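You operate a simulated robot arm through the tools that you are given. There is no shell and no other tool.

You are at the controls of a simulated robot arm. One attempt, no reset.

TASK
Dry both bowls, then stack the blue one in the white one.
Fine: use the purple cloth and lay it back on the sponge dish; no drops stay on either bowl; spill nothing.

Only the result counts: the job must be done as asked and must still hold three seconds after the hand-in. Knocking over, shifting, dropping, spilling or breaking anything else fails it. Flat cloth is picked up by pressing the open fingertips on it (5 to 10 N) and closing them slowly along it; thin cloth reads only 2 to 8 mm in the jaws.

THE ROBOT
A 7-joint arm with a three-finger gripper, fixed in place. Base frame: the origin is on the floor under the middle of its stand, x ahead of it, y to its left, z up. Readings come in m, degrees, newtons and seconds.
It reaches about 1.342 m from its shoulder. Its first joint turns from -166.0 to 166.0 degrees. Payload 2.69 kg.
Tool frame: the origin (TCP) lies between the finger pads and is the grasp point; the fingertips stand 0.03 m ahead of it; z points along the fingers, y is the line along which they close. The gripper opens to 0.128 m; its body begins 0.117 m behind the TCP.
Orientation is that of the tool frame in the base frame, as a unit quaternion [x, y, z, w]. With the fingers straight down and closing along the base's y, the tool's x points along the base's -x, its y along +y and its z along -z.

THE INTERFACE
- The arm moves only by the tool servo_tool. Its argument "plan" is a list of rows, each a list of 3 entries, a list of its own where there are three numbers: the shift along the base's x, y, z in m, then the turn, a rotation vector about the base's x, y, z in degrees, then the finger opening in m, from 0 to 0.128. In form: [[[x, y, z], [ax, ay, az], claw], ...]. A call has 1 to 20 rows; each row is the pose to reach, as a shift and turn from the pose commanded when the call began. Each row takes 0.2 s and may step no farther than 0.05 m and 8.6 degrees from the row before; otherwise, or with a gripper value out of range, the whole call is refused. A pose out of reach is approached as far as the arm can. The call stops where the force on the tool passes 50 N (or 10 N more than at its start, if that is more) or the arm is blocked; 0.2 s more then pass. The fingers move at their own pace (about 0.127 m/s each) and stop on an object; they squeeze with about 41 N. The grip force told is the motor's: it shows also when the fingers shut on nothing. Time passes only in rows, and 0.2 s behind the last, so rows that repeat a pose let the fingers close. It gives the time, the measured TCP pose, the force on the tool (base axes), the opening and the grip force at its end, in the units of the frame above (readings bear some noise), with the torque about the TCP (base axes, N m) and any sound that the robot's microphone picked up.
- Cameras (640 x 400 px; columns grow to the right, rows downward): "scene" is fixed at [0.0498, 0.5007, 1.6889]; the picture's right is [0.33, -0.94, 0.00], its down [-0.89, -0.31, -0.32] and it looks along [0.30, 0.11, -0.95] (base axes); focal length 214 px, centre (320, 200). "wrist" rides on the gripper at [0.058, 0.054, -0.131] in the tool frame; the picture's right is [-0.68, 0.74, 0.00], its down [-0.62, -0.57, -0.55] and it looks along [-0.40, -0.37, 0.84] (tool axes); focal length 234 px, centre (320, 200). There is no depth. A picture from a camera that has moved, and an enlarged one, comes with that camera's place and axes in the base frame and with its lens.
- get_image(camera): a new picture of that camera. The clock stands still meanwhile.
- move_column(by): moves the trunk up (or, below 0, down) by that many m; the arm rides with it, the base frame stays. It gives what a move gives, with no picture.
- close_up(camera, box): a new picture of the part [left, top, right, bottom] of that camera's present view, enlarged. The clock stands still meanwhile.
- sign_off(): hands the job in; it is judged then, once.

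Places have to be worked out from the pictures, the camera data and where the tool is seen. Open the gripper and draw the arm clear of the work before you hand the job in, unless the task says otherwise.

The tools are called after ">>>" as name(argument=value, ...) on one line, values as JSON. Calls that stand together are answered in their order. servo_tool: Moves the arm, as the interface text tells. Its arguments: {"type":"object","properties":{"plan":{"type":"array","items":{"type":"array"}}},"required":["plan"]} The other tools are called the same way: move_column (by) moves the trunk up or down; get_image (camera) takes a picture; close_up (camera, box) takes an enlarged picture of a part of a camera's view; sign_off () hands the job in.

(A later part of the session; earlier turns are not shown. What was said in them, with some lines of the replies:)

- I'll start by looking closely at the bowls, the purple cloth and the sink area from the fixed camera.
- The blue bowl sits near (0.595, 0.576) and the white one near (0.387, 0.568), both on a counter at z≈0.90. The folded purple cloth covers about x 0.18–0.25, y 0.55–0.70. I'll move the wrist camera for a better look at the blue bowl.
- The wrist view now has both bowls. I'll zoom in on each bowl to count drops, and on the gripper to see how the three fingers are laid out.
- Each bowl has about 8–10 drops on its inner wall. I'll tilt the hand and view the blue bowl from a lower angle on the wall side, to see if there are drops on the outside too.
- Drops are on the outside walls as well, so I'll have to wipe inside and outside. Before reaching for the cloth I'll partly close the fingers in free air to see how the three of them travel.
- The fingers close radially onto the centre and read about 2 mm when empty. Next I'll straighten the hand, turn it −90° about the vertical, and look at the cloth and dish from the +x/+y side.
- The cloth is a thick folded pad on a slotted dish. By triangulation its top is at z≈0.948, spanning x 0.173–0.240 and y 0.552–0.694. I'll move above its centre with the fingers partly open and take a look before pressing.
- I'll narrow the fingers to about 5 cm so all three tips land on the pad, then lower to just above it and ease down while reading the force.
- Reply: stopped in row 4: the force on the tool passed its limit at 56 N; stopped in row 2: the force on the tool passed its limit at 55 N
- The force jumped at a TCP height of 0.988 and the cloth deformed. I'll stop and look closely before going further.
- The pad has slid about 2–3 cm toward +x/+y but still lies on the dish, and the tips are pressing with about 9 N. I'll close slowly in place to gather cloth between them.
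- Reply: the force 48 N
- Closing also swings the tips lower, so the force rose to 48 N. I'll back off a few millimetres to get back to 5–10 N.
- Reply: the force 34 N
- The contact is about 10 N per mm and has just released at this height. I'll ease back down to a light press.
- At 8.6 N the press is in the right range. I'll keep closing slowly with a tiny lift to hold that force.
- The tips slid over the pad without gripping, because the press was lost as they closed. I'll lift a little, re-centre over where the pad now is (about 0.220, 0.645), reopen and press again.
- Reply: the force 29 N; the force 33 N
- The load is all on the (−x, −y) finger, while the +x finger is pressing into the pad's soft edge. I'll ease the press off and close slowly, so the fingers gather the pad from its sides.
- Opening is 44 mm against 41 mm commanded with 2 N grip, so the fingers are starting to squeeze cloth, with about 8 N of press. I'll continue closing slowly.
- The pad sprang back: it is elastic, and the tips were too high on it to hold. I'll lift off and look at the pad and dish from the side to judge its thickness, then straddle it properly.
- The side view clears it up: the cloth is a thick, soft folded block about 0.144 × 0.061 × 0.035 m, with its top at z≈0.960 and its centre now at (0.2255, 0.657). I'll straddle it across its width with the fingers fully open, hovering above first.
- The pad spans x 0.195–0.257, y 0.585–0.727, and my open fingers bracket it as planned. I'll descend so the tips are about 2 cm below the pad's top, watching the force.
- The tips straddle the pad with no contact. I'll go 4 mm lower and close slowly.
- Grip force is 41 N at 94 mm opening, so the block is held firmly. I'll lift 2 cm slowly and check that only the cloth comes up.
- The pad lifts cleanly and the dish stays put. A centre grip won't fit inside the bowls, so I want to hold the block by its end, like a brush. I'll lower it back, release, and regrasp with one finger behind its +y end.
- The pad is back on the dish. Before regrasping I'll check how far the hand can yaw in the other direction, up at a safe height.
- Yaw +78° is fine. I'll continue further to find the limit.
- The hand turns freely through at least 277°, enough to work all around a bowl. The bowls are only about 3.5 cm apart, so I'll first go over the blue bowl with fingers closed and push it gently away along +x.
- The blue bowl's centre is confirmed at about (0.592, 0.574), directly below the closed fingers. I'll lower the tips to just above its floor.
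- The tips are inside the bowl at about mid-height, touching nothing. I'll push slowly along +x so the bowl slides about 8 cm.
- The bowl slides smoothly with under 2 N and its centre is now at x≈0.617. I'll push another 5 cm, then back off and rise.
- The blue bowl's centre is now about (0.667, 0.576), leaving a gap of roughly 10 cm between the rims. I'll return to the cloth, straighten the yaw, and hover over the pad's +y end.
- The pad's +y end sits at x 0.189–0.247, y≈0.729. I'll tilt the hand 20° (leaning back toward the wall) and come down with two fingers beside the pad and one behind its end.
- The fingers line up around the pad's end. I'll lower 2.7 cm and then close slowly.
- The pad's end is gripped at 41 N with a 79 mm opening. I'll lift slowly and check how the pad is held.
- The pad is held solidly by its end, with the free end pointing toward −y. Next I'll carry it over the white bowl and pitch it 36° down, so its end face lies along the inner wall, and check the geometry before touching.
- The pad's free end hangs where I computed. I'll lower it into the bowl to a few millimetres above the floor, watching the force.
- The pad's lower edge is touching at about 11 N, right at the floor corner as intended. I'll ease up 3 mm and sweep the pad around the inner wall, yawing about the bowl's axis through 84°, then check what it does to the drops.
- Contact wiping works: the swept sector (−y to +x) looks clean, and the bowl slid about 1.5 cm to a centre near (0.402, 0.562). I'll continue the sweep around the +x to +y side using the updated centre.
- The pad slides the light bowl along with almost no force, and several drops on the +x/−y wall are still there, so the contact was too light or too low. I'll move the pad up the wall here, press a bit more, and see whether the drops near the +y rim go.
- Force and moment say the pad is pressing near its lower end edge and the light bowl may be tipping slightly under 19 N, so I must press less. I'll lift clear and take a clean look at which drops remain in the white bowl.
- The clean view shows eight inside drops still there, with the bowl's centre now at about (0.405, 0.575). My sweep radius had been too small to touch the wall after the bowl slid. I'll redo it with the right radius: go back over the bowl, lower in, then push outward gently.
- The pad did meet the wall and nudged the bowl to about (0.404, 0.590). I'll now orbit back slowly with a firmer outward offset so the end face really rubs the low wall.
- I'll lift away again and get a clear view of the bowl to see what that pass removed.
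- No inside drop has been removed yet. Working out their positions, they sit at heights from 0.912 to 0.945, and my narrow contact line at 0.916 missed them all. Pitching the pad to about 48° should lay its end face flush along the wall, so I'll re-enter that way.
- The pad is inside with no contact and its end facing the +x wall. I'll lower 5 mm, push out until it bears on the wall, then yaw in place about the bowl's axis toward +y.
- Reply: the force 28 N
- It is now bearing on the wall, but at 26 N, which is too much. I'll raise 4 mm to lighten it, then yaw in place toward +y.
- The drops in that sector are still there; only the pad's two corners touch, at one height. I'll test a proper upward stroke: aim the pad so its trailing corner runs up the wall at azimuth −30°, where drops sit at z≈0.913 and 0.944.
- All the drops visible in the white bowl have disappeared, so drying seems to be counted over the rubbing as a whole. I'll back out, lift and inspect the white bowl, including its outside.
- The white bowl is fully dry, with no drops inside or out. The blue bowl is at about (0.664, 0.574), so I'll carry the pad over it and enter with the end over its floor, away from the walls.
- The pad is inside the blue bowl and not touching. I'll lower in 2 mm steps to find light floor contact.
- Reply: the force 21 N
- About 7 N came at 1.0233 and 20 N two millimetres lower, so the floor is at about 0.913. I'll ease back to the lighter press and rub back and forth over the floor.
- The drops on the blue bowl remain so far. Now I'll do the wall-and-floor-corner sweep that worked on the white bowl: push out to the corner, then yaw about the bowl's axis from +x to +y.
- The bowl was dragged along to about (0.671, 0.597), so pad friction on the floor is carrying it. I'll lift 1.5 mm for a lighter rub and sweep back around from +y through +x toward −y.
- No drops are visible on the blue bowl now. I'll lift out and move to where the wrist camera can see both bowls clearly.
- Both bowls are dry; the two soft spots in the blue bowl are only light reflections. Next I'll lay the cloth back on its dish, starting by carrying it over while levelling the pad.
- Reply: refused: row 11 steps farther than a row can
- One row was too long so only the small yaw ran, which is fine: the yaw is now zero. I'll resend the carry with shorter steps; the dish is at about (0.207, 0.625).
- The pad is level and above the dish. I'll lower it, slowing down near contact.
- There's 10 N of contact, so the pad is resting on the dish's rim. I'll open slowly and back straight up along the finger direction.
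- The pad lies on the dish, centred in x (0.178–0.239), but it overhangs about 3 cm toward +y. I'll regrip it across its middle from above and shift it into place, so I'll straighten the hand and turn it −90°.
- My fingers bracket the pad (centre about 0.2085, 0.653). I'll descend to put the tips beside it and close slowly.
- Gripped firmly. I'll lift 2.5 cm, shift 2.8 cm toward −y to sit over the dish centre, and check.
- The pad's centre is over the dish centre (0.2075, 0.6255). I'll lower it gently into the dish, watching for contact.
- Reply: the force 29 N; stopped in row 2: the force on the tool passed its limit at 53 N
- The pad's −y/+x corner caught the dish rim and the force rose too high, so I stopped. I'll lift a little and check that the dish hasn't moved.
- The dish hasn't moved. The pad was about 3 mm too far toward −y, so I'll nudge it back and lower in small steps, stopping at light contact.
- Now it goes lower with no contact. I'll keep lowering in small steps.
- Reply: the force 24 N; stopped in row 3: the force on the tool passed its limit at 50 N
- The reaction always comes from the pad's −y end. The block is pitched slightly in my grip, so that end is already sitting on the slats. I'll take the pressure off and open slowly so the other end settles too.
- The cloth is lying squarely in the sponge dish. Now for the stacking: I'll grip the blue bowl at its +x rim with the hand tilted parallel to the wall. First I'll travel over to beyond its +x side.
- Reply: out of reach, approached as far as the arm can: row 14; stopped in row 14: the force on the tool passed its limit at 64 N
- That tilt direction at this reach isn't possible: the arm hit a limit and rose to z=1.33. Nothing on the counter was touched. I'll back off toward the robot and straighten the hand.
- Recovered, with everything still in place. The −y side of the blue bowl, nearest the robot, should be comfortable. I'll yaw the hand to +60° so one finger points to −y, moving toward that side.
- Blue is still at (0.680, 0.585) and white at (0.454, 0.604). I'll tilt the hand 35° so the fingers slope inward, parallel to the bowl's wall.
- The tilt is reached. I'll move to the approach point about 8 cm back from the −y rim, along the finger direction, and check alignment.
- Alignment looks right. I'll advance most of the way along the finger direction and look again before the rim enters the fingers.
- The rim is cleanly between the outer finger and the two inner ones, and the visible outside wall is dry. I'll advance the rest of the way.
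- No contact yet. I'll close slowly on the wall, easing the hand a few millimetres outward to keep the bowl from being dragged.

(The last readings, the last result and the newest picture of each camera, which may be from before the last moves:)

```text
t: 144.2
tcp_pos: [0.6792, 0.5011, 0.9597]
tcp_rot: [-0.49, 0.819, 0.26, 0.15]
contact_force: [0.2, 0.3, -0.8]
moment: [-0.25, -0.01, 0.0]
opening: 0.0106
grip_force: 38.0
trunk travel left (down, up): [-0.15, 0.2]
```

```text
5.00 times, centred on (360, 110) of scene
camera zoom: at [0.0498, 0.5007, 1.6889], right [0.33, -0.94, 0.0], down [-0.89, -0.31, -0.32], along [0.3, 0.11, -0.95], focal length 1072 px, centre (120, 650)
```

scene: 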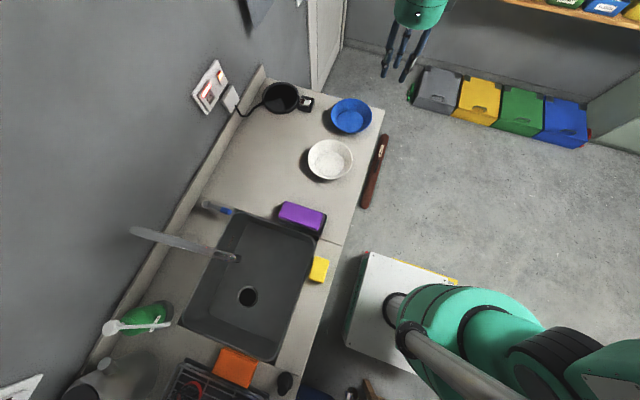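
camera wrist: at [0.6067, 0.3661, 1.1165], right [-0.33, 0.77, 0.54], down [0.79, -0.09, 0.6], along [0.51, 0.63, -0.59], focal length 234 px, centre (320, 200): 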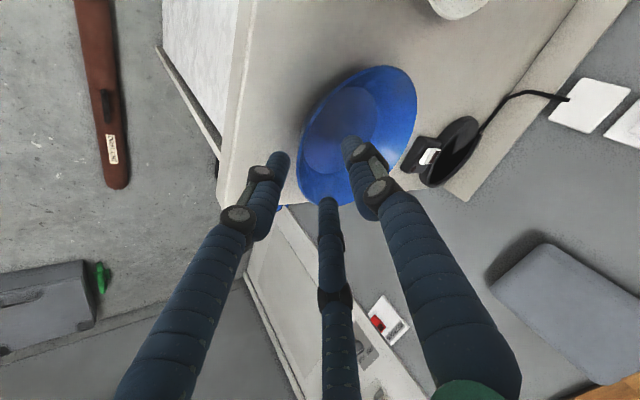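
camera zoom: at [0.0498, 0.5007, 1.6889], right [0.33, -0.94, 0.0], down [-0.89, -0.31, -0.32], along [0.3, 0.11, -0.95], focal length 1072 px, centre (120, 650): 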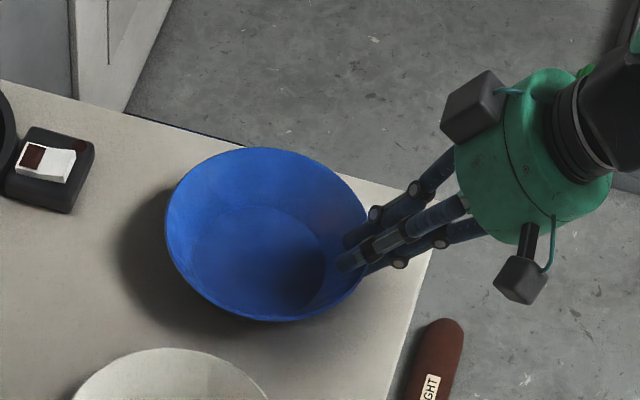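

The wall is gripped (10.6 mm, 38 N). I'll lift slowly by 3 cm and check that the bowl hangs steadily.

>>> servo_tool(plan=[[[0, 0, 0.005], [0, 0, 0], 0.0], [[0, 0, 0.01], [0, 0, 0], 0.0], [[0, 0, 0.02], [0, 0, 0], 0.0], [[0, 0, 0.03], [0, 0, 0], 0.0], [[0, 0, 0.03], [0, 0, 0], 0.0]])

>>> get_image(camera="wrist")

>>> close_up(camera="scene", box=[310, 70, 410, 180])

```text
t: 145.4
tcp_pos: [0.6784, 0.4989, 0.9897]
tcp_rot: [-0.49, 0.819, 0.259, 0.151]
contact_force: [-0.7, -0.7, -2.7]
moment: [-0.26, -0.04, 0.0]
opening: 0.0106
grip_force: 37.4
trunk travel left (down, up): [-0.15, 0.2]
```

```text
taken
camera wrist: at [0.6046, 0.4025, 1.0824], right [-0.33, 0.77, 0.54], down [0.79, -0.09, 0.6], along [0.51, 0.63, -0.59], focal length 234 px, centre (320, 200)
```

wrist: 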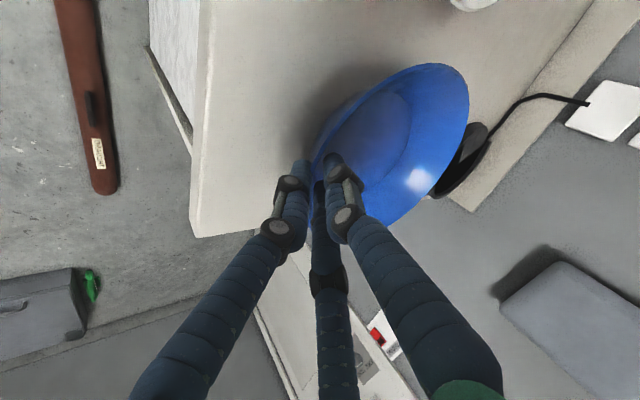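

```text
3.64 times, centred on (360, 125) of scene
camera zoom: at [0.0498, 0.5007, 1.6889], right [0.33, -0.94, 0.0], down [-0.89, -0.31, -0.32], along [0.3, 0.11, -0.95], focal length 780 px, centre (174, 473)
```

zoom: 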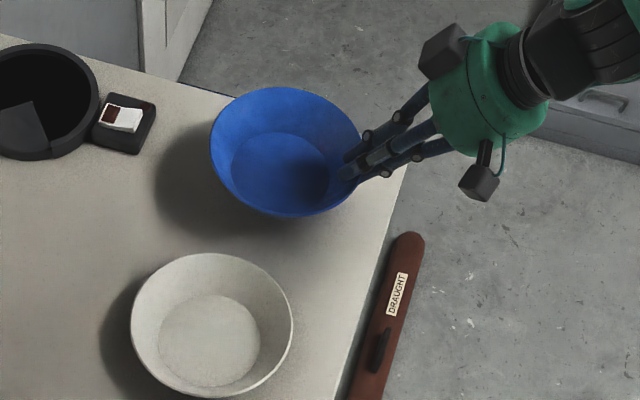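

The bowl is held and hanging level (about 2.7 N). I'll lift further so its base clears the white rim, then carry it over the white bowl.

>>> servo_tool(plan=[[[0, 0, 0.03], [0, 0, 0], 0.0], [[0, 0, 0.06], [0, 0, 0], 0.0], [[-0.03, 0.002, 0.07], [0, 0, 0], 0.0], [[-0.065, 0.004, 0.07], [0, 0, 0], 0.0], [[-0.1, 0.006, 0.07], [0, 0, 0], 0.0], [[-0.135, 0.008, 0.07], [0, 0, 0], 0.0], [[-0.17, 0.01, 0.07], [0, 0, 0], 0.0], [[-0.2, 0.012, 0.07], [0, 0, 0], 0.0], [[-0.217, 0.014, 0.07], [0, 0, 0], 0.0], [[-0.217, 0.014, 0.07], [0, 0, 0], 0.0]])

>>> get_image(camera="wrist")

>>> close_up(camera="scene", box=[290, 100, 390, 200])

```text
t: 147.6
tcp_pos: [0.4596, 0.5129, 1.0577]
tcp_rot: [-0.489, 0.819, 0.259, 0.15]
contact_force: [-0.4, -1.0, -2.3]
moment: [-0.26, -0.06, -0.01]
opening: 0.0106
grip_force: 37.2
trunk travel left (down, up): [-0.15, 0.2]
```

```text
taken
camera wrist: at [0.3871, 0.4161, 1.1501], right [-0.33, 0.77, 0.54], down [0.79, -0.09, 0.6], along [0.51, 0.63, -0.59], focal length 234 px, centre (320, 200)
```

wrist: 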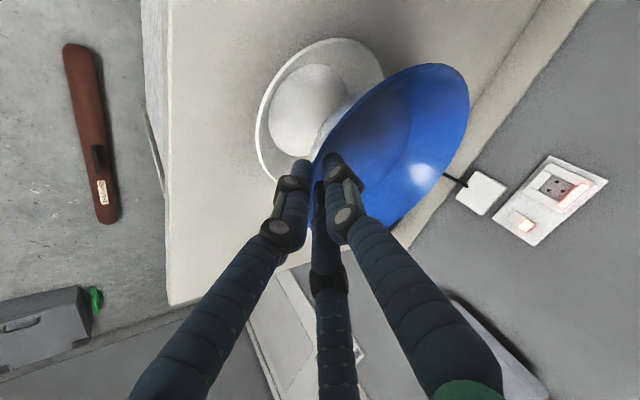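

```text
4.00 times, centred on (340, 150) of scene
camera zoom: at [0.0498, 0.5007, 1.6889], right [0.33, -0.94, 0.0], down [-0.89, -0.31, -0.32], along [0.3, 0.11, -0.95], focal length 858 px, centre (240, 400)
```

zoom: 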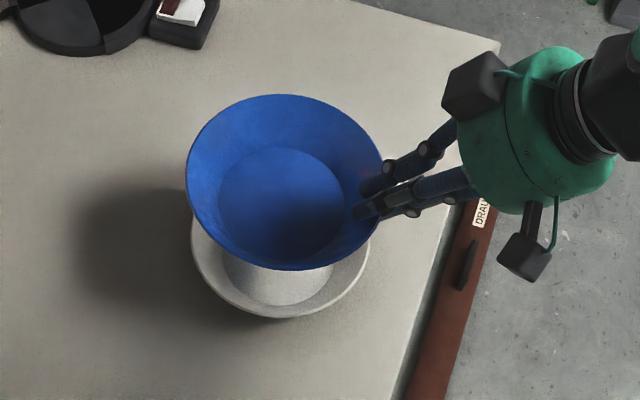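

The blue bowl is over the white one within about 3 mm and hangs level. I'll lower it with a small correction until just above nesting and look.

>>> servo_tool(plan=[[[0.0015, 0.0005, -0.015], [0, 0, 0], 0.0], [[0.003, 0.001, -0.03], [0, 0, 0], 0.0], [[0.003, 0.001, -0.042], [0, 0, 0], 0.0], [[0.003, 0.001, -0.05], [0, 0, 0], 0.0], [[0.003, 0.001, -0.055], [0, 0, 0], 0.0], [[0.003, 0.001, -0.055], [0, 0, 0], 0.0]])

>>> get_image(camera="wrist")

>>> close_up(camera="scene", box=[300, 120, 370, 190])

>>> close_up(camera="wrist", box=[240, 20, 480, 240])

```text
t: 149.0
tcp_pos: [0.4654, 0.5142, 1.0049]
tcp_rot: [-0.488, 0.82, 0.26, 0.15]
contact_force: [-0.3, -0.4, -2.9]
moment: [-0.26, -0.02, 0.0]
opening: 0.0104
grip_force: 38.0
trunk travel left (down, up): [-0.15, 0.2]
```

```text
taken
camera wrist: at [0.3916, 0.4178, 1.0972], right [-0.33, 0.77, 0.54], down [0.79, -0.09, 0.6], along [0.51, 0.63, -0.59], focal length 234 px, centre (320, 200)
```

wrist: 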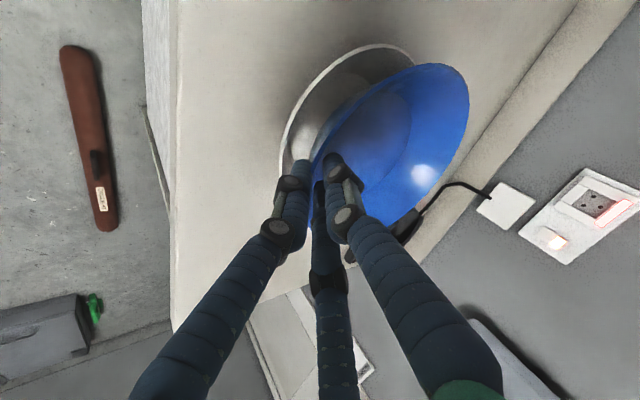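

```text
5.71 times, centred on (335, 155) of scene
camera zoom: at [0.0498, 0.5007, 1.6889], right [0.33, -0.94, 0.0], down [-0.89, -0.31, -0.32], along [0.3, 0.11, -0.95], focal length 1226 px, centre (234, 457)
```

zoom: 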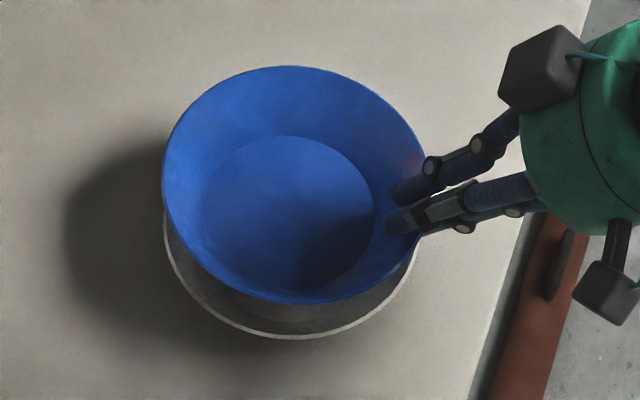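

```text
1.82 times, centred on (360, 130) of wrist
camera zoom: at [0.3916, 0.4178, 1.0972], right [-0.33, 0.77, 0.54], down [0.79, -0.09, 0.6], along [0.51, 0.63, -0.59], focal length 426 px, centre (247, 327)
```

zoom: 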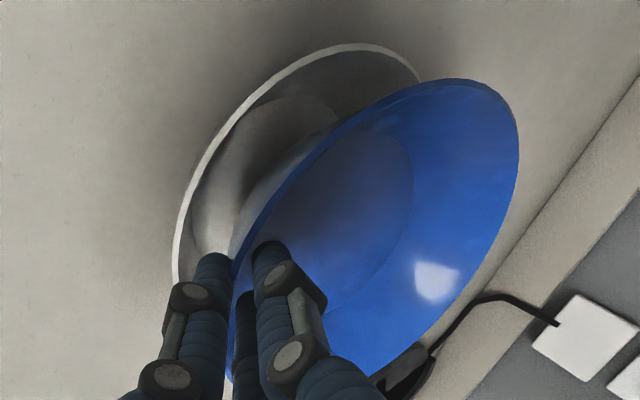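

The bowls are nearly concentric, with blue perhaps 4–7 mm too far in +x. I'll correct by 4 mm and keep lowering in steps, watching the force.

>>> servo_tool(plan=[[[-0.002, 0, -0.005], [0, 0, 0], 0.0], [[-0.004, 0.001, -0.01], [0, 0, 0], 0.0], [[-0.004, 0.001, -0.014], [0, 0, 0], 0.0], [[-0.004, 0.001, -0.014], [0, 0, 0], 0.0]])

>>> close_up(camera="scene", box=[300, 120, 370, 190])

>>> close_up(camera="wrist", box=[240, 20, 480, 240])

```text
t: 150.0
tcp_pos: [0.4609, 0.5161, 0.9903]
tcp_rot: [-0.489, 0.819, 0.259, 0.151]
contact_force: [-0.6, -0.6, -2.8]
moment: [-0.23, -0.02, 0.02]
opening: 0.0106
grip_force: 37.8
trunk travel left (down, up): [-0.15, 0.2]
```

```text
5.71 times, centred on (335, 155) of scene
camera zoom: at [0.0498, 0.5007, 1.6889], right [0.33, -0.94, 0.0], down [-0.89, -0.31, -0.32], along [0.3, 0.11, -0.95], focal length 1226 px, centre (234, 457)
```

zoom: 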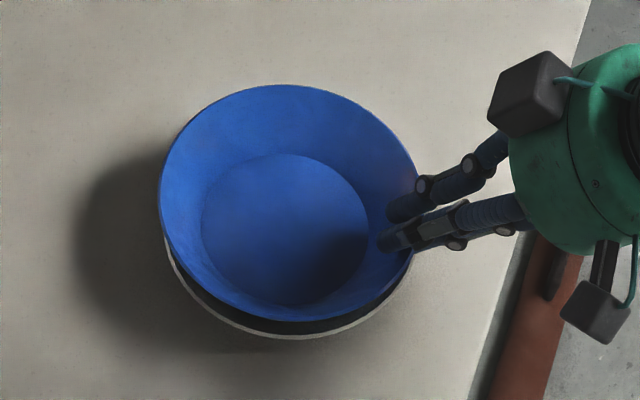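

```text
1.82 times, centred on (360, 130) of wrist
camera zoom: at [0.3866, 0.419, 1.0824], right [-0.33, 0.77, 0.54], down [0.79, -0.09, 0.6], along [0.51, 0.63, -0.59], focal length 426 px, centre (247, 327)
```

zoom: 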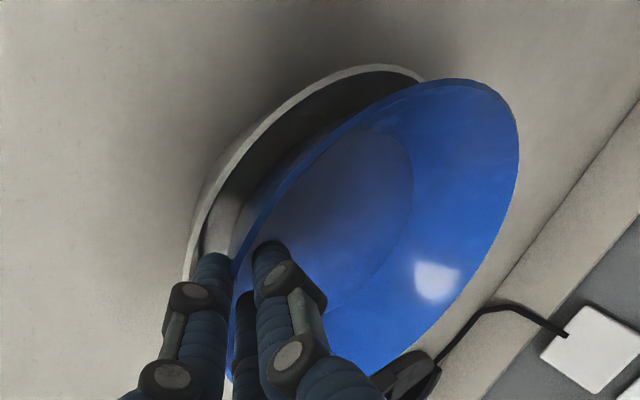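

It's going in concentrically and I still carry the full weight. I'll lower another 6 mm in small steps, watching for the weight to come off.

>>> servo_tool(plan=[[[-0.001, 0, -0.002], [0, 0, 0], 0.0], [[-0.001, 0, -0.004], [0, 0, 0], 0.0], [[-0.001, 0, -0.006], [0, 0, 0], 0.0], [[-0.001, 0, -0.006], [0, 0, 0], 0.0]])

>>> close_up(camera="wrist", box=[260, 40, 420, 200])

>>> close_up(camera="scene", box=[310, 130, 370, 190])

```text
t: 151.0
tcp_pos: [0.4596, 0.5152, 0.9842]
tcp_rot: [-0.489, 0.819, 0.259, 0.15]
contact_force: [0.3, 0.0, -3.1]
moment: [-0.27, -0.01, 0.0]
opening: 0.0104
grip_force: 38.2
trunk travel left (down, up): [-0.15, 0.2]
```

```text
2.50 times, centred on (340, 120) of wrist
camera zoom: at [0.3853, 0.419, 1.0769], right [-0.33, 0.77, 0.54], down [0.79, -0.09, 0.6], along [0.51, 0.63, -0.59], focal length 585 px, centre (270, 400)
```

zoom: 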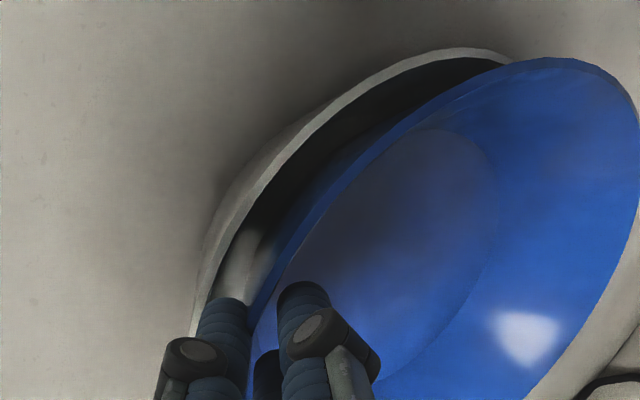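

```text
6.67 times, centred on (340, 160) of scene
camera zoom: at [0.0498, 0.5007, 1.6889], right [0.33, -0.94, 0.0], down [-0.89, -0.31, -0.32], along [0.3, 0.11, -0.95], focal length 1430 px, centre (187, 467)
```

zoom: 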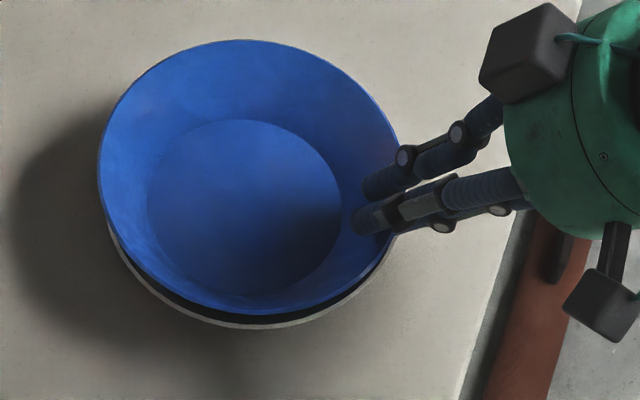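

Still no contact. Next I'll tip the far side of the blue bowl down about 3.5° so it seats there first, and read the force.

>>> servo_tool(plan=[[[0, 0, 0], [-1.2, 0, 0], 0.0], [[0, 0, 0], [-2.4, 0, 0], 0.0], [[0, 0, 0], [-3.6, 0, 0], 0.0], [[0, 0, 0], [-3.6, 0, 0], 0.0]])

>>> close_up(camera="wrist", box=[260, 40, 420, 200])

```text
t: 152.0
tcp_pos: [0.4596, 0.5141, 0.9848]
tcp_rot: [-0.494, 0.827, 0.233, 0.134]
contact_force: [-0.2, 0.7, -3.0]
moment: [-0.28, 0.02, 0.0]
opening: 0.0107
grip_force: 38.0
trunk travel left (down, up): [-0.15, 0.2]
```

```text
2.50 times, centred on (340, 120) of wrist
camera zoom: at [0.3856, 0.425, 1.0828], right [-0.33, 0.81, 0.49], down [0.79, -0.05, 0.61], along [0.51, 0.59, -0.63], focal length 585 px, centre (270, 400)
```

zoom: 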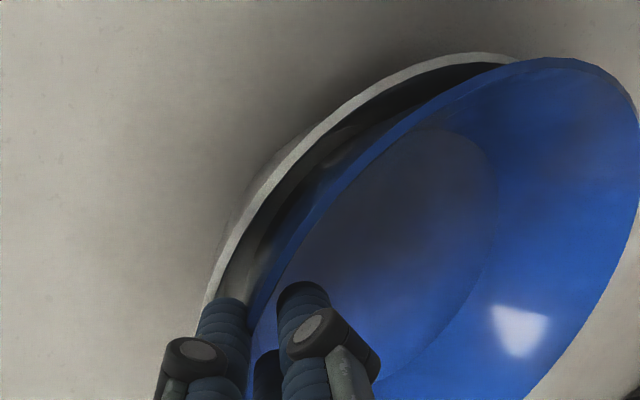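

>>> servo_tool(plan=[[[0, 0, -0.0015], [0, 0, 0], 0.0], [[0, 0, -0.003], [0, 0, 0], 0.0], [[0, 0, -0.003], [0, 0, 0], 0.0]])

>>> servo_tool(plan=[[[0, 0, 0], [-1.2, 0, 0], 0.0], [[0, 0, 0], [-2.4, 0, 0], 0.0], [[0, 0, 0], [-2.4, 0, 0], 0.0]])

>>> close_up(camera="scene", box=[310, 130, 370, 190])

>>> close_up(camera="wrist", box=[260, 40, 420, 200])

```text
t: 152.8
tcp_pos: [0.4602, 0.5149, 0.983]
tcp_rot: [-0.494, 0.827, 0.234, 0.135]
contact_force: [-0.6, 0.7, -3.1]
moment: [-0.25, -0.01, 0.0]
opening: 0.0103
grip_force: 37.8
trunk travel left (down, up): [-0.15, 0.2]
```

```text
t: 153.6
tcp_pos: [0.4612, 0.5161, 0.9831]
tcp_rot: [-0.496, 0.832, 0.216, 0.125]
contact_force: [0.8, -0.4, -1.0]
moment: [-0.11, 0.03, -0.18]
opening: 0.0105
grip_force: 37.7
trunk travel left (down, up): [-0.15, 0.2]
```

```text
6.67 times, centred on (340, 160) of scene
camera zoom: at [0.0498, 0.5007, 1.6889], right [0.33, -0.94, 0.0], down [-0.89, -0.31, -0.32], along [0.3, 0.11, -0.95], focal length 1430 px, centre (187, 467)
```

zoom: 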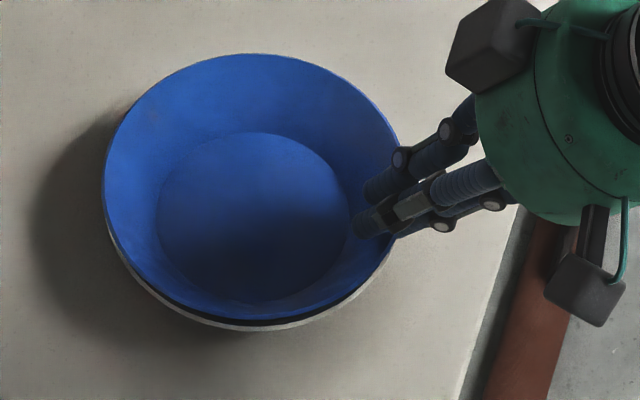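

```text
2.50 times, centred on (340, 120) of wrist
camera zoom: at [0.3859, 0.4295, 1.0835], right [-0.33, 0.83, 0.46], down [0.79, -0.02, 0.61], along [0.51, 0.56, -0.65], focal length 585 px, centre (270, 400)
```

zoom: 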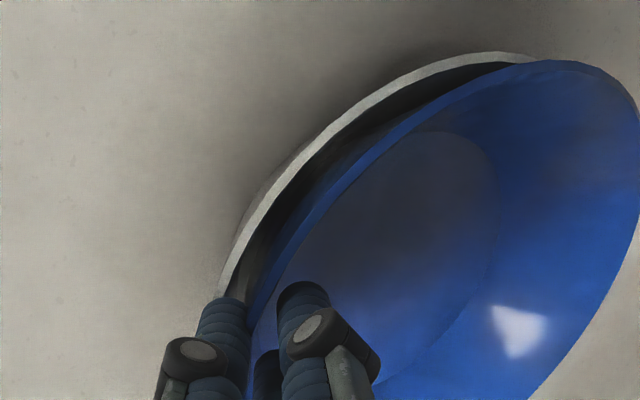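

The far side is now seated, with 2 N of the weight transferred. I'll ease the gripped side down a few more millimetres while levelling slightly, before letting go.

>>> servo_tool(plan=[[[0, 0, -0.0015], [0.5, 0, 0], 0.0], [[0, 0, -0.003], [1.0, 0, 0], 0.0], [[0, 0, -0.003], [1.0, 0, 0], 0.0]])

>>> close_up(camera="wrist", box=[280, 80, 400, 200])

```text
t: 154.4
tcp_pos: [0.4604, 0.5155, 0.9791]
tcp_rot: [-0.496, 0.829, 0.224, 0.129]
contact_force: [1.1, -1.2, 0.1]
moment: [-0.14, 0.02, -0.11]
opening: 0.0105
grip_force: 37.8
trunk travel left (down, up): [-0.15, 0.2]
```

```text
3.33 times, centred on (340, 140) of wrist
camera zoom: at [0.3861, 0.4278, 1.0795], right [-0.33, 0.82, 0.47], down [0.79, -0.03, 0.61], along [0.51, 0.57, -0.64], focal length 781 px, centre (253, 400)
```

zoom: 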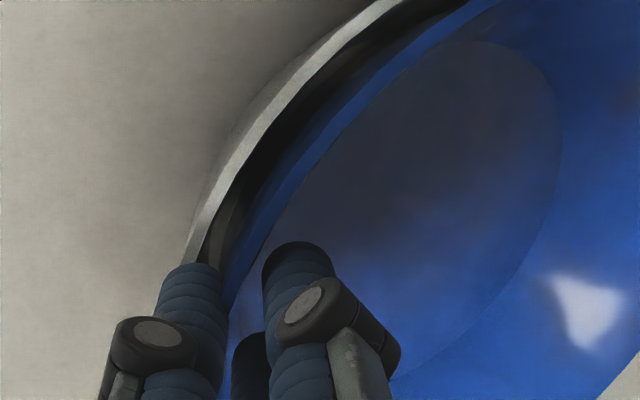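

Nearly all the weight now rests on the white bowl. I'll open gradually and slide the fingers back out along their own direction.

>>> servo_tool(plan=[[[0, 0, 0], [0, 0, 0], 0.012], [[0, 0, 0], [0, 0, 0], 0.015], [[0, 0, 0], [0, 0, 0], 0.018], [[0, 0, 0], [0, 0, 0], 0.022], [[0, -0.001, 0.002], [0, 0, 0], 0.025], [[0, -0.003, 0.005], [0, 0, 0], 0.028]])

>>> close_up(camera="wrist", box=[260, 40, 440, 220])

>>> close_up(camera="scene", box=[310, 130, 370, 190])

```text
t: 155.8
tcp_pos: [0.4596, 0.5131, 0.9836]
tcp_rot: [-0.495, 0.83, 0.223, 0.129]
contact_force: [1.2, 0.5, 0.4]
moment: [0.02, 0.03, 0.02]
opening: 0.0282
grip_force: 0.1
trunk travel left (down, up): [-0.15, 0.2]
```

```text
2.22 times, centred on (350, 130) of wrist
camera zoom: at [0.3851, 0.4249, 1.0842], right [-0.33, 0.82, 0.47], down [0.79, -0.03, 0.61], along [0.51, 0.57, -0.64], focal length 520 px, centre (253, 356)
```

zoom: 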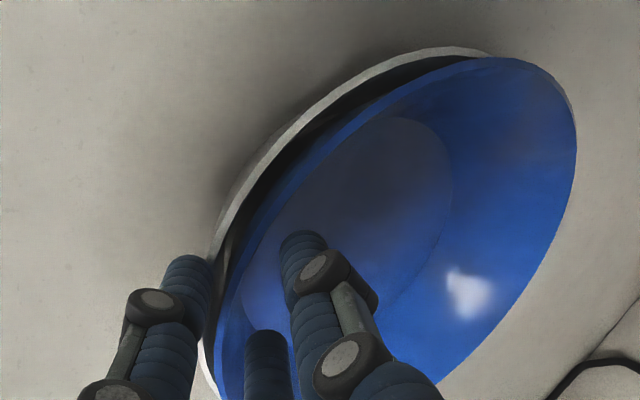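

```text
6.67 times, centred on (340, 160) of scene
camera zoom: at [0.0498, 0.5007, 1.6889], right [0.33, -0.94, 0.0], down [-0.89, -0.31, -0.32], along [0.3, 0.11, -0.95], focal length 1430 px, centre (187, 467)
```

zoom: 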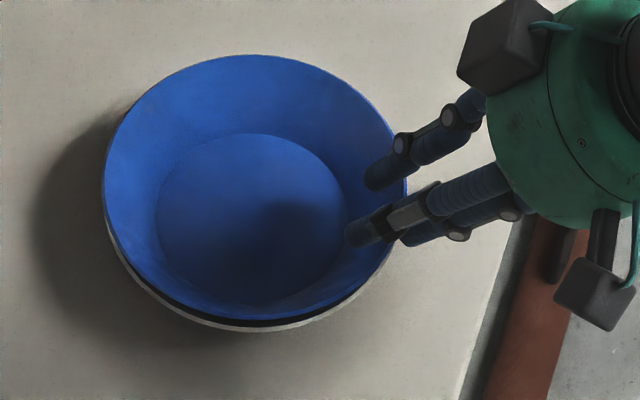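

Released; the blue bowl is sitting in the white one. I'll back the fingers out along their axis and open up.

>>> servo_tool(plan=[[[0, -0.004, 0.007], [0, 0, 0], 0.034], [[0, -0.01, 0.017], [0, 0, 0], 0.04], [[0, -0.018, 0.031], [0, 0, 0], 0.045], [[0, -0.03, 0.052], [0, 0, 0], 0.05], [[0, -0.045, 0.078], [0, 0, 0], 0.06], [[0, -0.065, 0.11], [0, 0, 0], 0.08], [[0, -0.085, 0.14], [0, 0, 0], 0.1], [[0, -0.085, 0.14], [0, 0, 0], 0.1]])

>>> get_image(camera="wrist")

>>> close_up(camera="scene", box=[300, 120, 380, 200])

```text
t: 157.6
tcp_pos: [0.46, 0.4262, 1.1215]
tcp_rot: [-0.495, 0.83, 0.223, 0.128]
contact_force: [0.8, -0.8, 0.6]
moment: [0.01, -0.04, -0.02]
opening: 0.1
grip_force: 0.1
trunk travel left (down, up): [-0.15, 0.2]
```

```text
taken
camera wrist: at [0.3866, 0.337, 1.2217], right [-0.33, 0.82, 0.47], down [0.79, -0.03, 0.61], along [0.51, 0.57, -0.64], focal length 234 px, centre (320, 200)
```

wrist: 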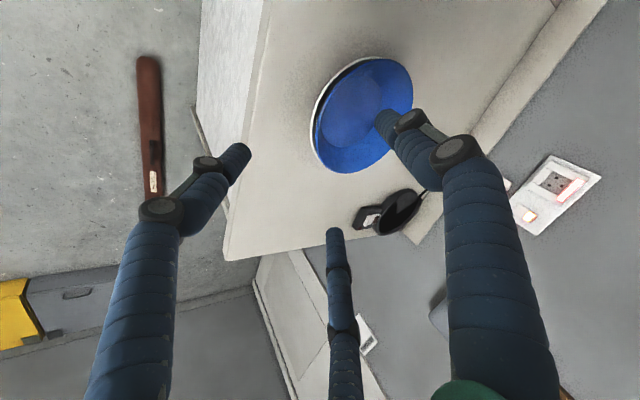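

```text
5.00 times, centred on (340, 160) of scene
camera zoom: at [0.0498, 0.5007, 1.6889], right [0.33, -0.94, 0.0], down [-0.89, -0.31, -0.32], along [0.3, 0.11, -0.95], focal length 1072 px, centre (220, 400)
```

zoom: 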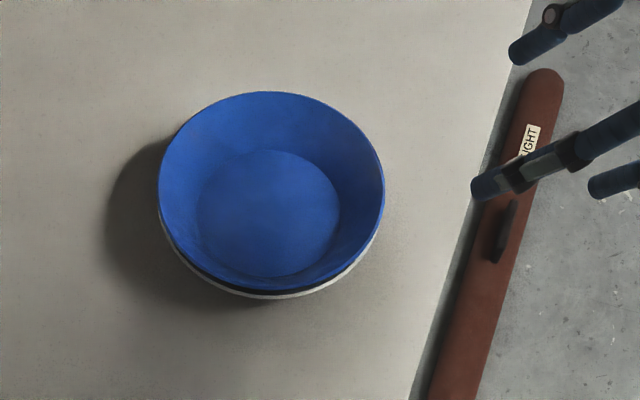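

>>> close_up(camera="wrist", box=[290, 40, 430, 190])

>>> close_up(camera="scene", box=[305, 130, 365, 190])

>>> close_up(camera="scene", box=[240, 170, 360, 270])

```text
2.67 times, centred on (360, 115) of wrist
camera zoom: at [0.3866, 0.337, 1.2217], right [-0.33, 0.82, 0.47], down [0.79, -0.03, 0.61], along [0.51, 0.57, -0.64], focal length 624 px, centre (213, 427)
```

zoom: 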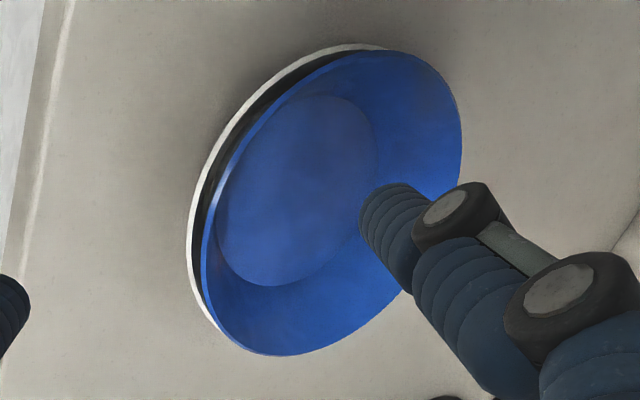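

```text
6.67 times, centred on (335, 160) of scene
camera zoom: at [0.0498, 0.5007, 1.6889], right [0.33, -0.94, 0.0], down [-0.89, -0.31, -0.32], along [0.3, 0.11, -0.95], focal length 1430 px, centre (220, 467)
```

zoom: 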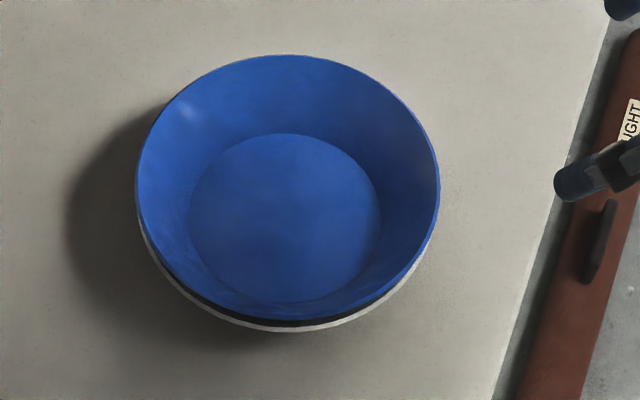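

```text
4.00 times, centred on (300, 220) of scene
camera zoom: at [0.0498, 0.5007, 1.6889], right [0.33, -0.94, 0.0], down [-0.89, -0.31, -0.32], along [0.3, 0.11, -0.95], focal length 858 px, centre (400, 120)
```

zoom: 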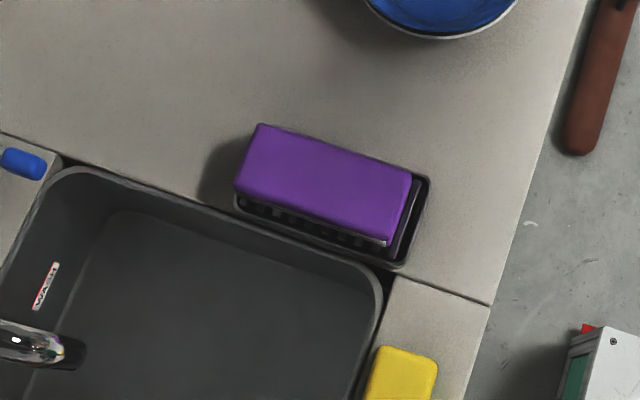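

The blue bowl is nested level in the white one, and the cloth lies in its dish. To be sure no drops remain on the far outside walls, I'll straighten the hand and look from the +y side.

>>> servo_tool(plan=[[[0, 0, 0.02], [-7.5, 0, 0], 0.11], [[0, 0, 0.04], [-15, 0, 0], 0.128], [[0, 0, 0.06], [-22.5, 0, 0], 0.128], [[0, 0, 0.07], [-30, 0, 0], 0.128], [[0, 0, 0.07], [-30, 0, 0], 0.128]])

>>> servo_tool(plan=[[[-0.016, 0.036, 0.005], [0, 0, -7.5], 0.128], [[-0.032, 0.073, 0.01], [0, 0, -15], 0.128], [[-0.048, 0.11, 0.01], [0, 0, -22.5], 0.128], [[-0.064, 0.147, 0.01], [0, 0, -30], 0.128], [[-0.08, 0.184, 0.01], [0, 0, -37.5], 0.128], [[-0.096, 0.221, 0.01], [0, 0, -45], 0.128], [[-0.112, 0.258, 0.01], [0, 0, -52.5], 0.128], [[-0.128, 0.294, 0.01], [0, 0, -60], 0.128], [[-0.128, 0.294, 0.01], [0, 0, -60], 0.128]])

>>> get_image(camera="wrist")

```text
t: 158.8
tcp_pos: [0.4599, 0.4264, 1.1923]
tcp_rot: [-0.512, 0.859, 0.0, -0.004]
contact_force: [-0.7, 0.8, -0.5]
moment: [-0.03, -0.03, 0.02]
opening: 0.1276
grip_force: 0.0
trunk travel left (down, up): [-0.15, 0.2]
```

```text
t: 160.8
tcp_pos: [0.3341, 0.7178, 1.2023]
tcp_rot: [-0.013, 1.0, 0.002, -0.003]
contact_force: [-0.8, -0.1, 0.0]
moment: [-0.06, -0.03, 0.01]
opening: 0.128
grip_force: 0.1
trunk travel left (down, up): [-0.15, 0.2]
```

```text
taken
camera wrist: at [0.274, 0.7693, 1.3332], right [0.66, 0.75, 0.0], down [0.63, -0.55, 0.54], along [0.41, -0.36, -0.84], focal length 234 px, centre (320, 200)
```

wrist: 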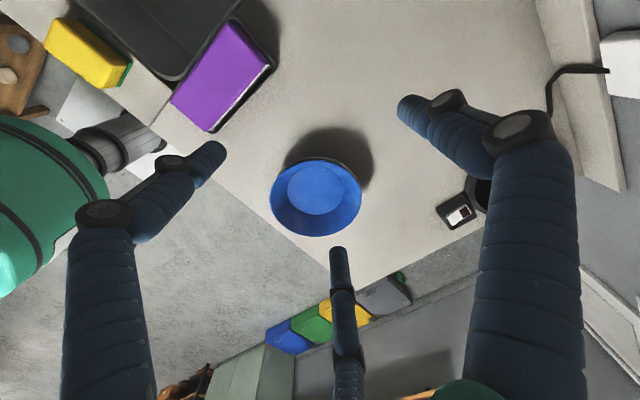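

>>> servo_tool(plan=[[[0, 0.002, -0.03], [-5.1, -5.55, 0], 0.128], [[0, 0.004, -0.065], [-10.2, -11.1, 0], 0.128], [[0, 0.006, -0.1], [-15.3, -16.65, 0], 0.128], [[0, 0.008, -0.135], [-20.4, -22.2, 0], 0.128], [[0, 0.008, -0.135], [-20.4, -22.2, 0], 0.128]])

>>> get_image(camera="wrist")

>>> close_up(camera="wrist", box=[250, 120, 390, 240])

>>> close_up(camera="wrist", box=[100, 0, 300, 130])

```text
t: 162.0
tcp_pos: [0.3312, 0.7277, 1.0664]
tcp_rot: [-0.014, 0.966, -0.178, 0.187]
contact_force: [0.5, -0.1, -1.0]
moment: [-0.11, -0.06, -0.01]
opening: 0.128
grip_force: 0.0
trunk travel left (down, up): [-0.15, 0.2]
```

```text
taken
camera wrist: at [0.2314, 0.8169, 1.1404], right [0.66, 0.75, -0.01], down [0.35, -0.29, 0.89], along [0.67, -0.59, -0.45], focal length 234 px, centre (320, 200)
```

wrist: 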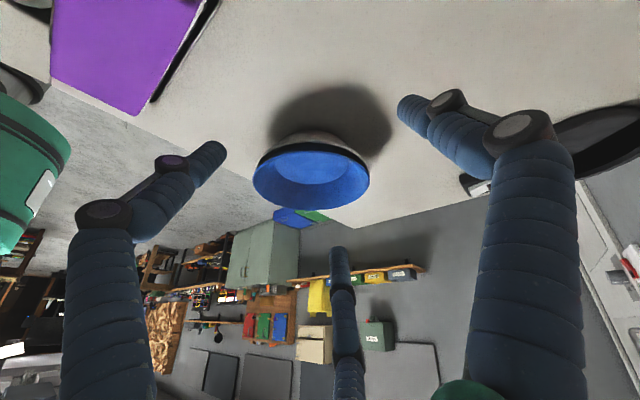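

```text
3.33 times, centred on (320, 180) of wrist
camera zoom: at [0.2314, 0.8169, 1.1404], right [0.66, 0.75, -0.01], down [0.35, -0.29, 0.89], along [0.67, -0.59, -0.45], focal length 781 px, centre (320, 267)
```

zoom: 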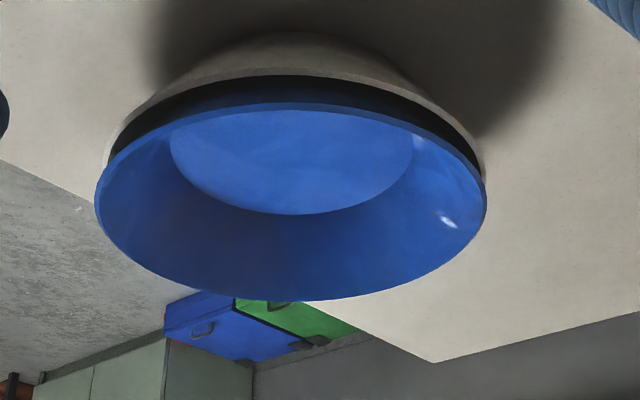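

```text
3.08 times, centred on (200, 65) of wrist
camera zoom: at [0.2314, 0.8169, 1.1404], right [0.66, 0.75, -0.01], down [0.35, -0.29, 0.89], along [0.67, -0.59, -0.45], focal length 720 px, centre (689, 615)
```

zoom: 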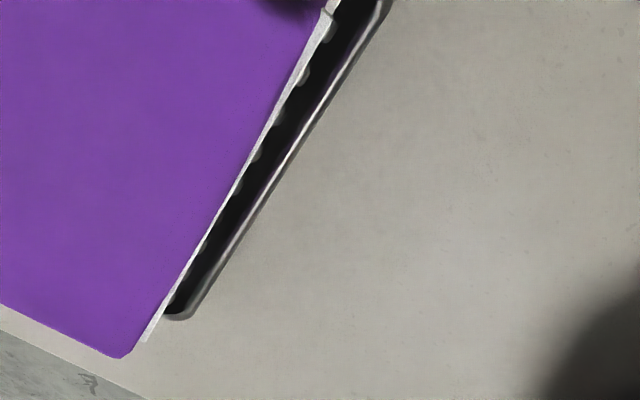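

From this side there are no drops either, and the bowls are nested evenly with the cloth on its dish. I'll raise the arm, straighten it and draw it clear of the counter with the gripper open.

>>> servo_tool(plan=[[[0, 0, 0.035], [5.1, 5.55, 0], 0.128], [[0, 0, 0.075], [10.2, 11.1, 0], 0.128], [[0, 0, 0.115], [15.3, 16.65, 0], 0.128], [[0, 0, 0.155], [20.4, 22.2, 0], 0.128], [[0.02, -0.035, 0.175], [20.4, 22.2, 0], 0.128], [[0.04, -0.075, 0.19], [20.4, 22.2, 0], 0.128], [[0.06, -0.115, 0.2], [20.4, 22.2, 0], 0.128], [[0.08, -0.155, 0.2], [20.4, 22.2, 0], 0.128], [[0.1, -0.195, 0.2], [20.4, 22.2, 0], 0.128], [[0.12, -0.235, 0.2], [20.4, 22.2, 0], 0.128], [[0.14, -0.275, 0.2], [20.4, 22.2, 0], 0.128], [[0.16, -0.315, 0.2], [20.4, 22.2, 0], 0.128], [[0.18, -0.355, 0.2], [20.4, 22.2, 0], 0.128], [[0.18, -0.355, 0.2], [20.4, 22.2, 0], 0.128], [[0.18, -0.355, 0.2], [20.4, 22.2, 0], 0.128]])

>>> get_image(camera="scene")

>>> close_up(camera="scene", box=[250, 120, 390, 260])

```text
t: 165.2
tcp_pos: [0.5095, 0.373, 1.2656]
tcp_rot: [-0.015, 1.0, 0.002, -0.003]
contact_force: [0.3, 0.1, -0.1]
moment: [-0.03, 0.01, -0.01]
opening: 0.1277
grip_force: 0.1
trunk travel left (down, up): [-0.15, 0.2]
```

```text
taken
```

scene: 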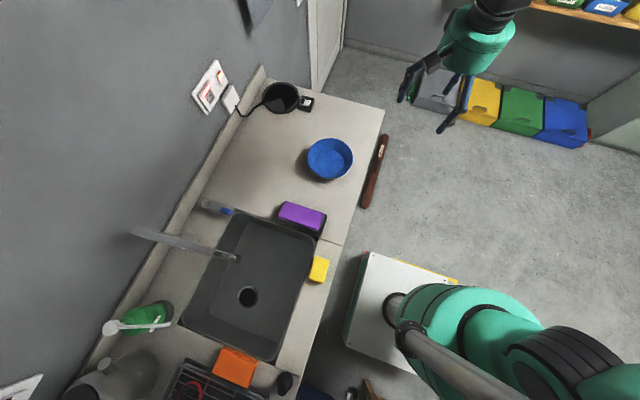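

```text
2.86 times, centred on (320, 190) of scene
camera zoom: at [0.0498, 0.5007, 1.6889], right [0.33, -0.94, 0.0], down [-0.89, -0.31, -0.32], along [0.3, 0.11, -0.95], focal length 613 px, centre (320, 229)
```

zoom: 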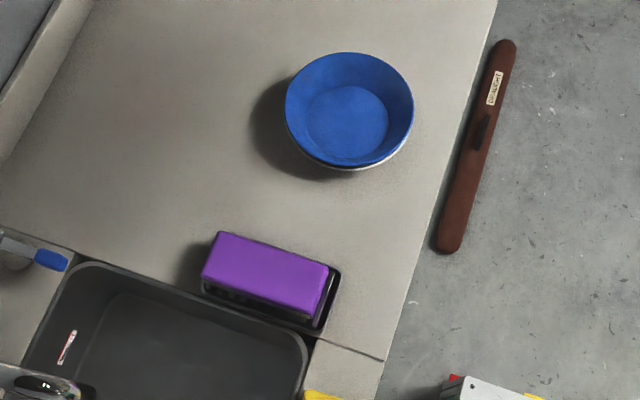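

Both bowls are dry, the blue one is nested level in the white one, and the purple cloth lies on the sponge dish. Nothing else has moved, the gripper is open and the arm is clear, so I'm handing the job in.

>>> sign_off()

```text
The job is handed in.
```

I dried both bowls with the purple cloth and set the blue bowl level inside the white one. The cloth is back on the sponge dish. I checked both bowls before and after stacking and saw no drops inside or out. The job is handed in, but I haven't seen the verdict.

- **Bowls moved:** I pushed the blue bowl about 8 cm along the counter to make room, and wiping shifted both bowls a few more centimetres. The stack now stands at about (0.455, 0.605), a little further along the counter than where the white bowl started.
- **Cloth position:** it sits about 5–8 mm closer to the wall than it started, but within the dish's outline.
- **Rough moments:**
  - My first press on the cloth passed the 50 N limit and slid the cloth on its dish.
  - Putting it back, I pressed too hard twice, again passing the limit; the dish did not move.
  - A tilt the arm could not reach made it swing up well above the counter; it touched nothing there.
- **Everything else:** the last scene picture shows nothing else on the counter out of place, and I saw no spills.
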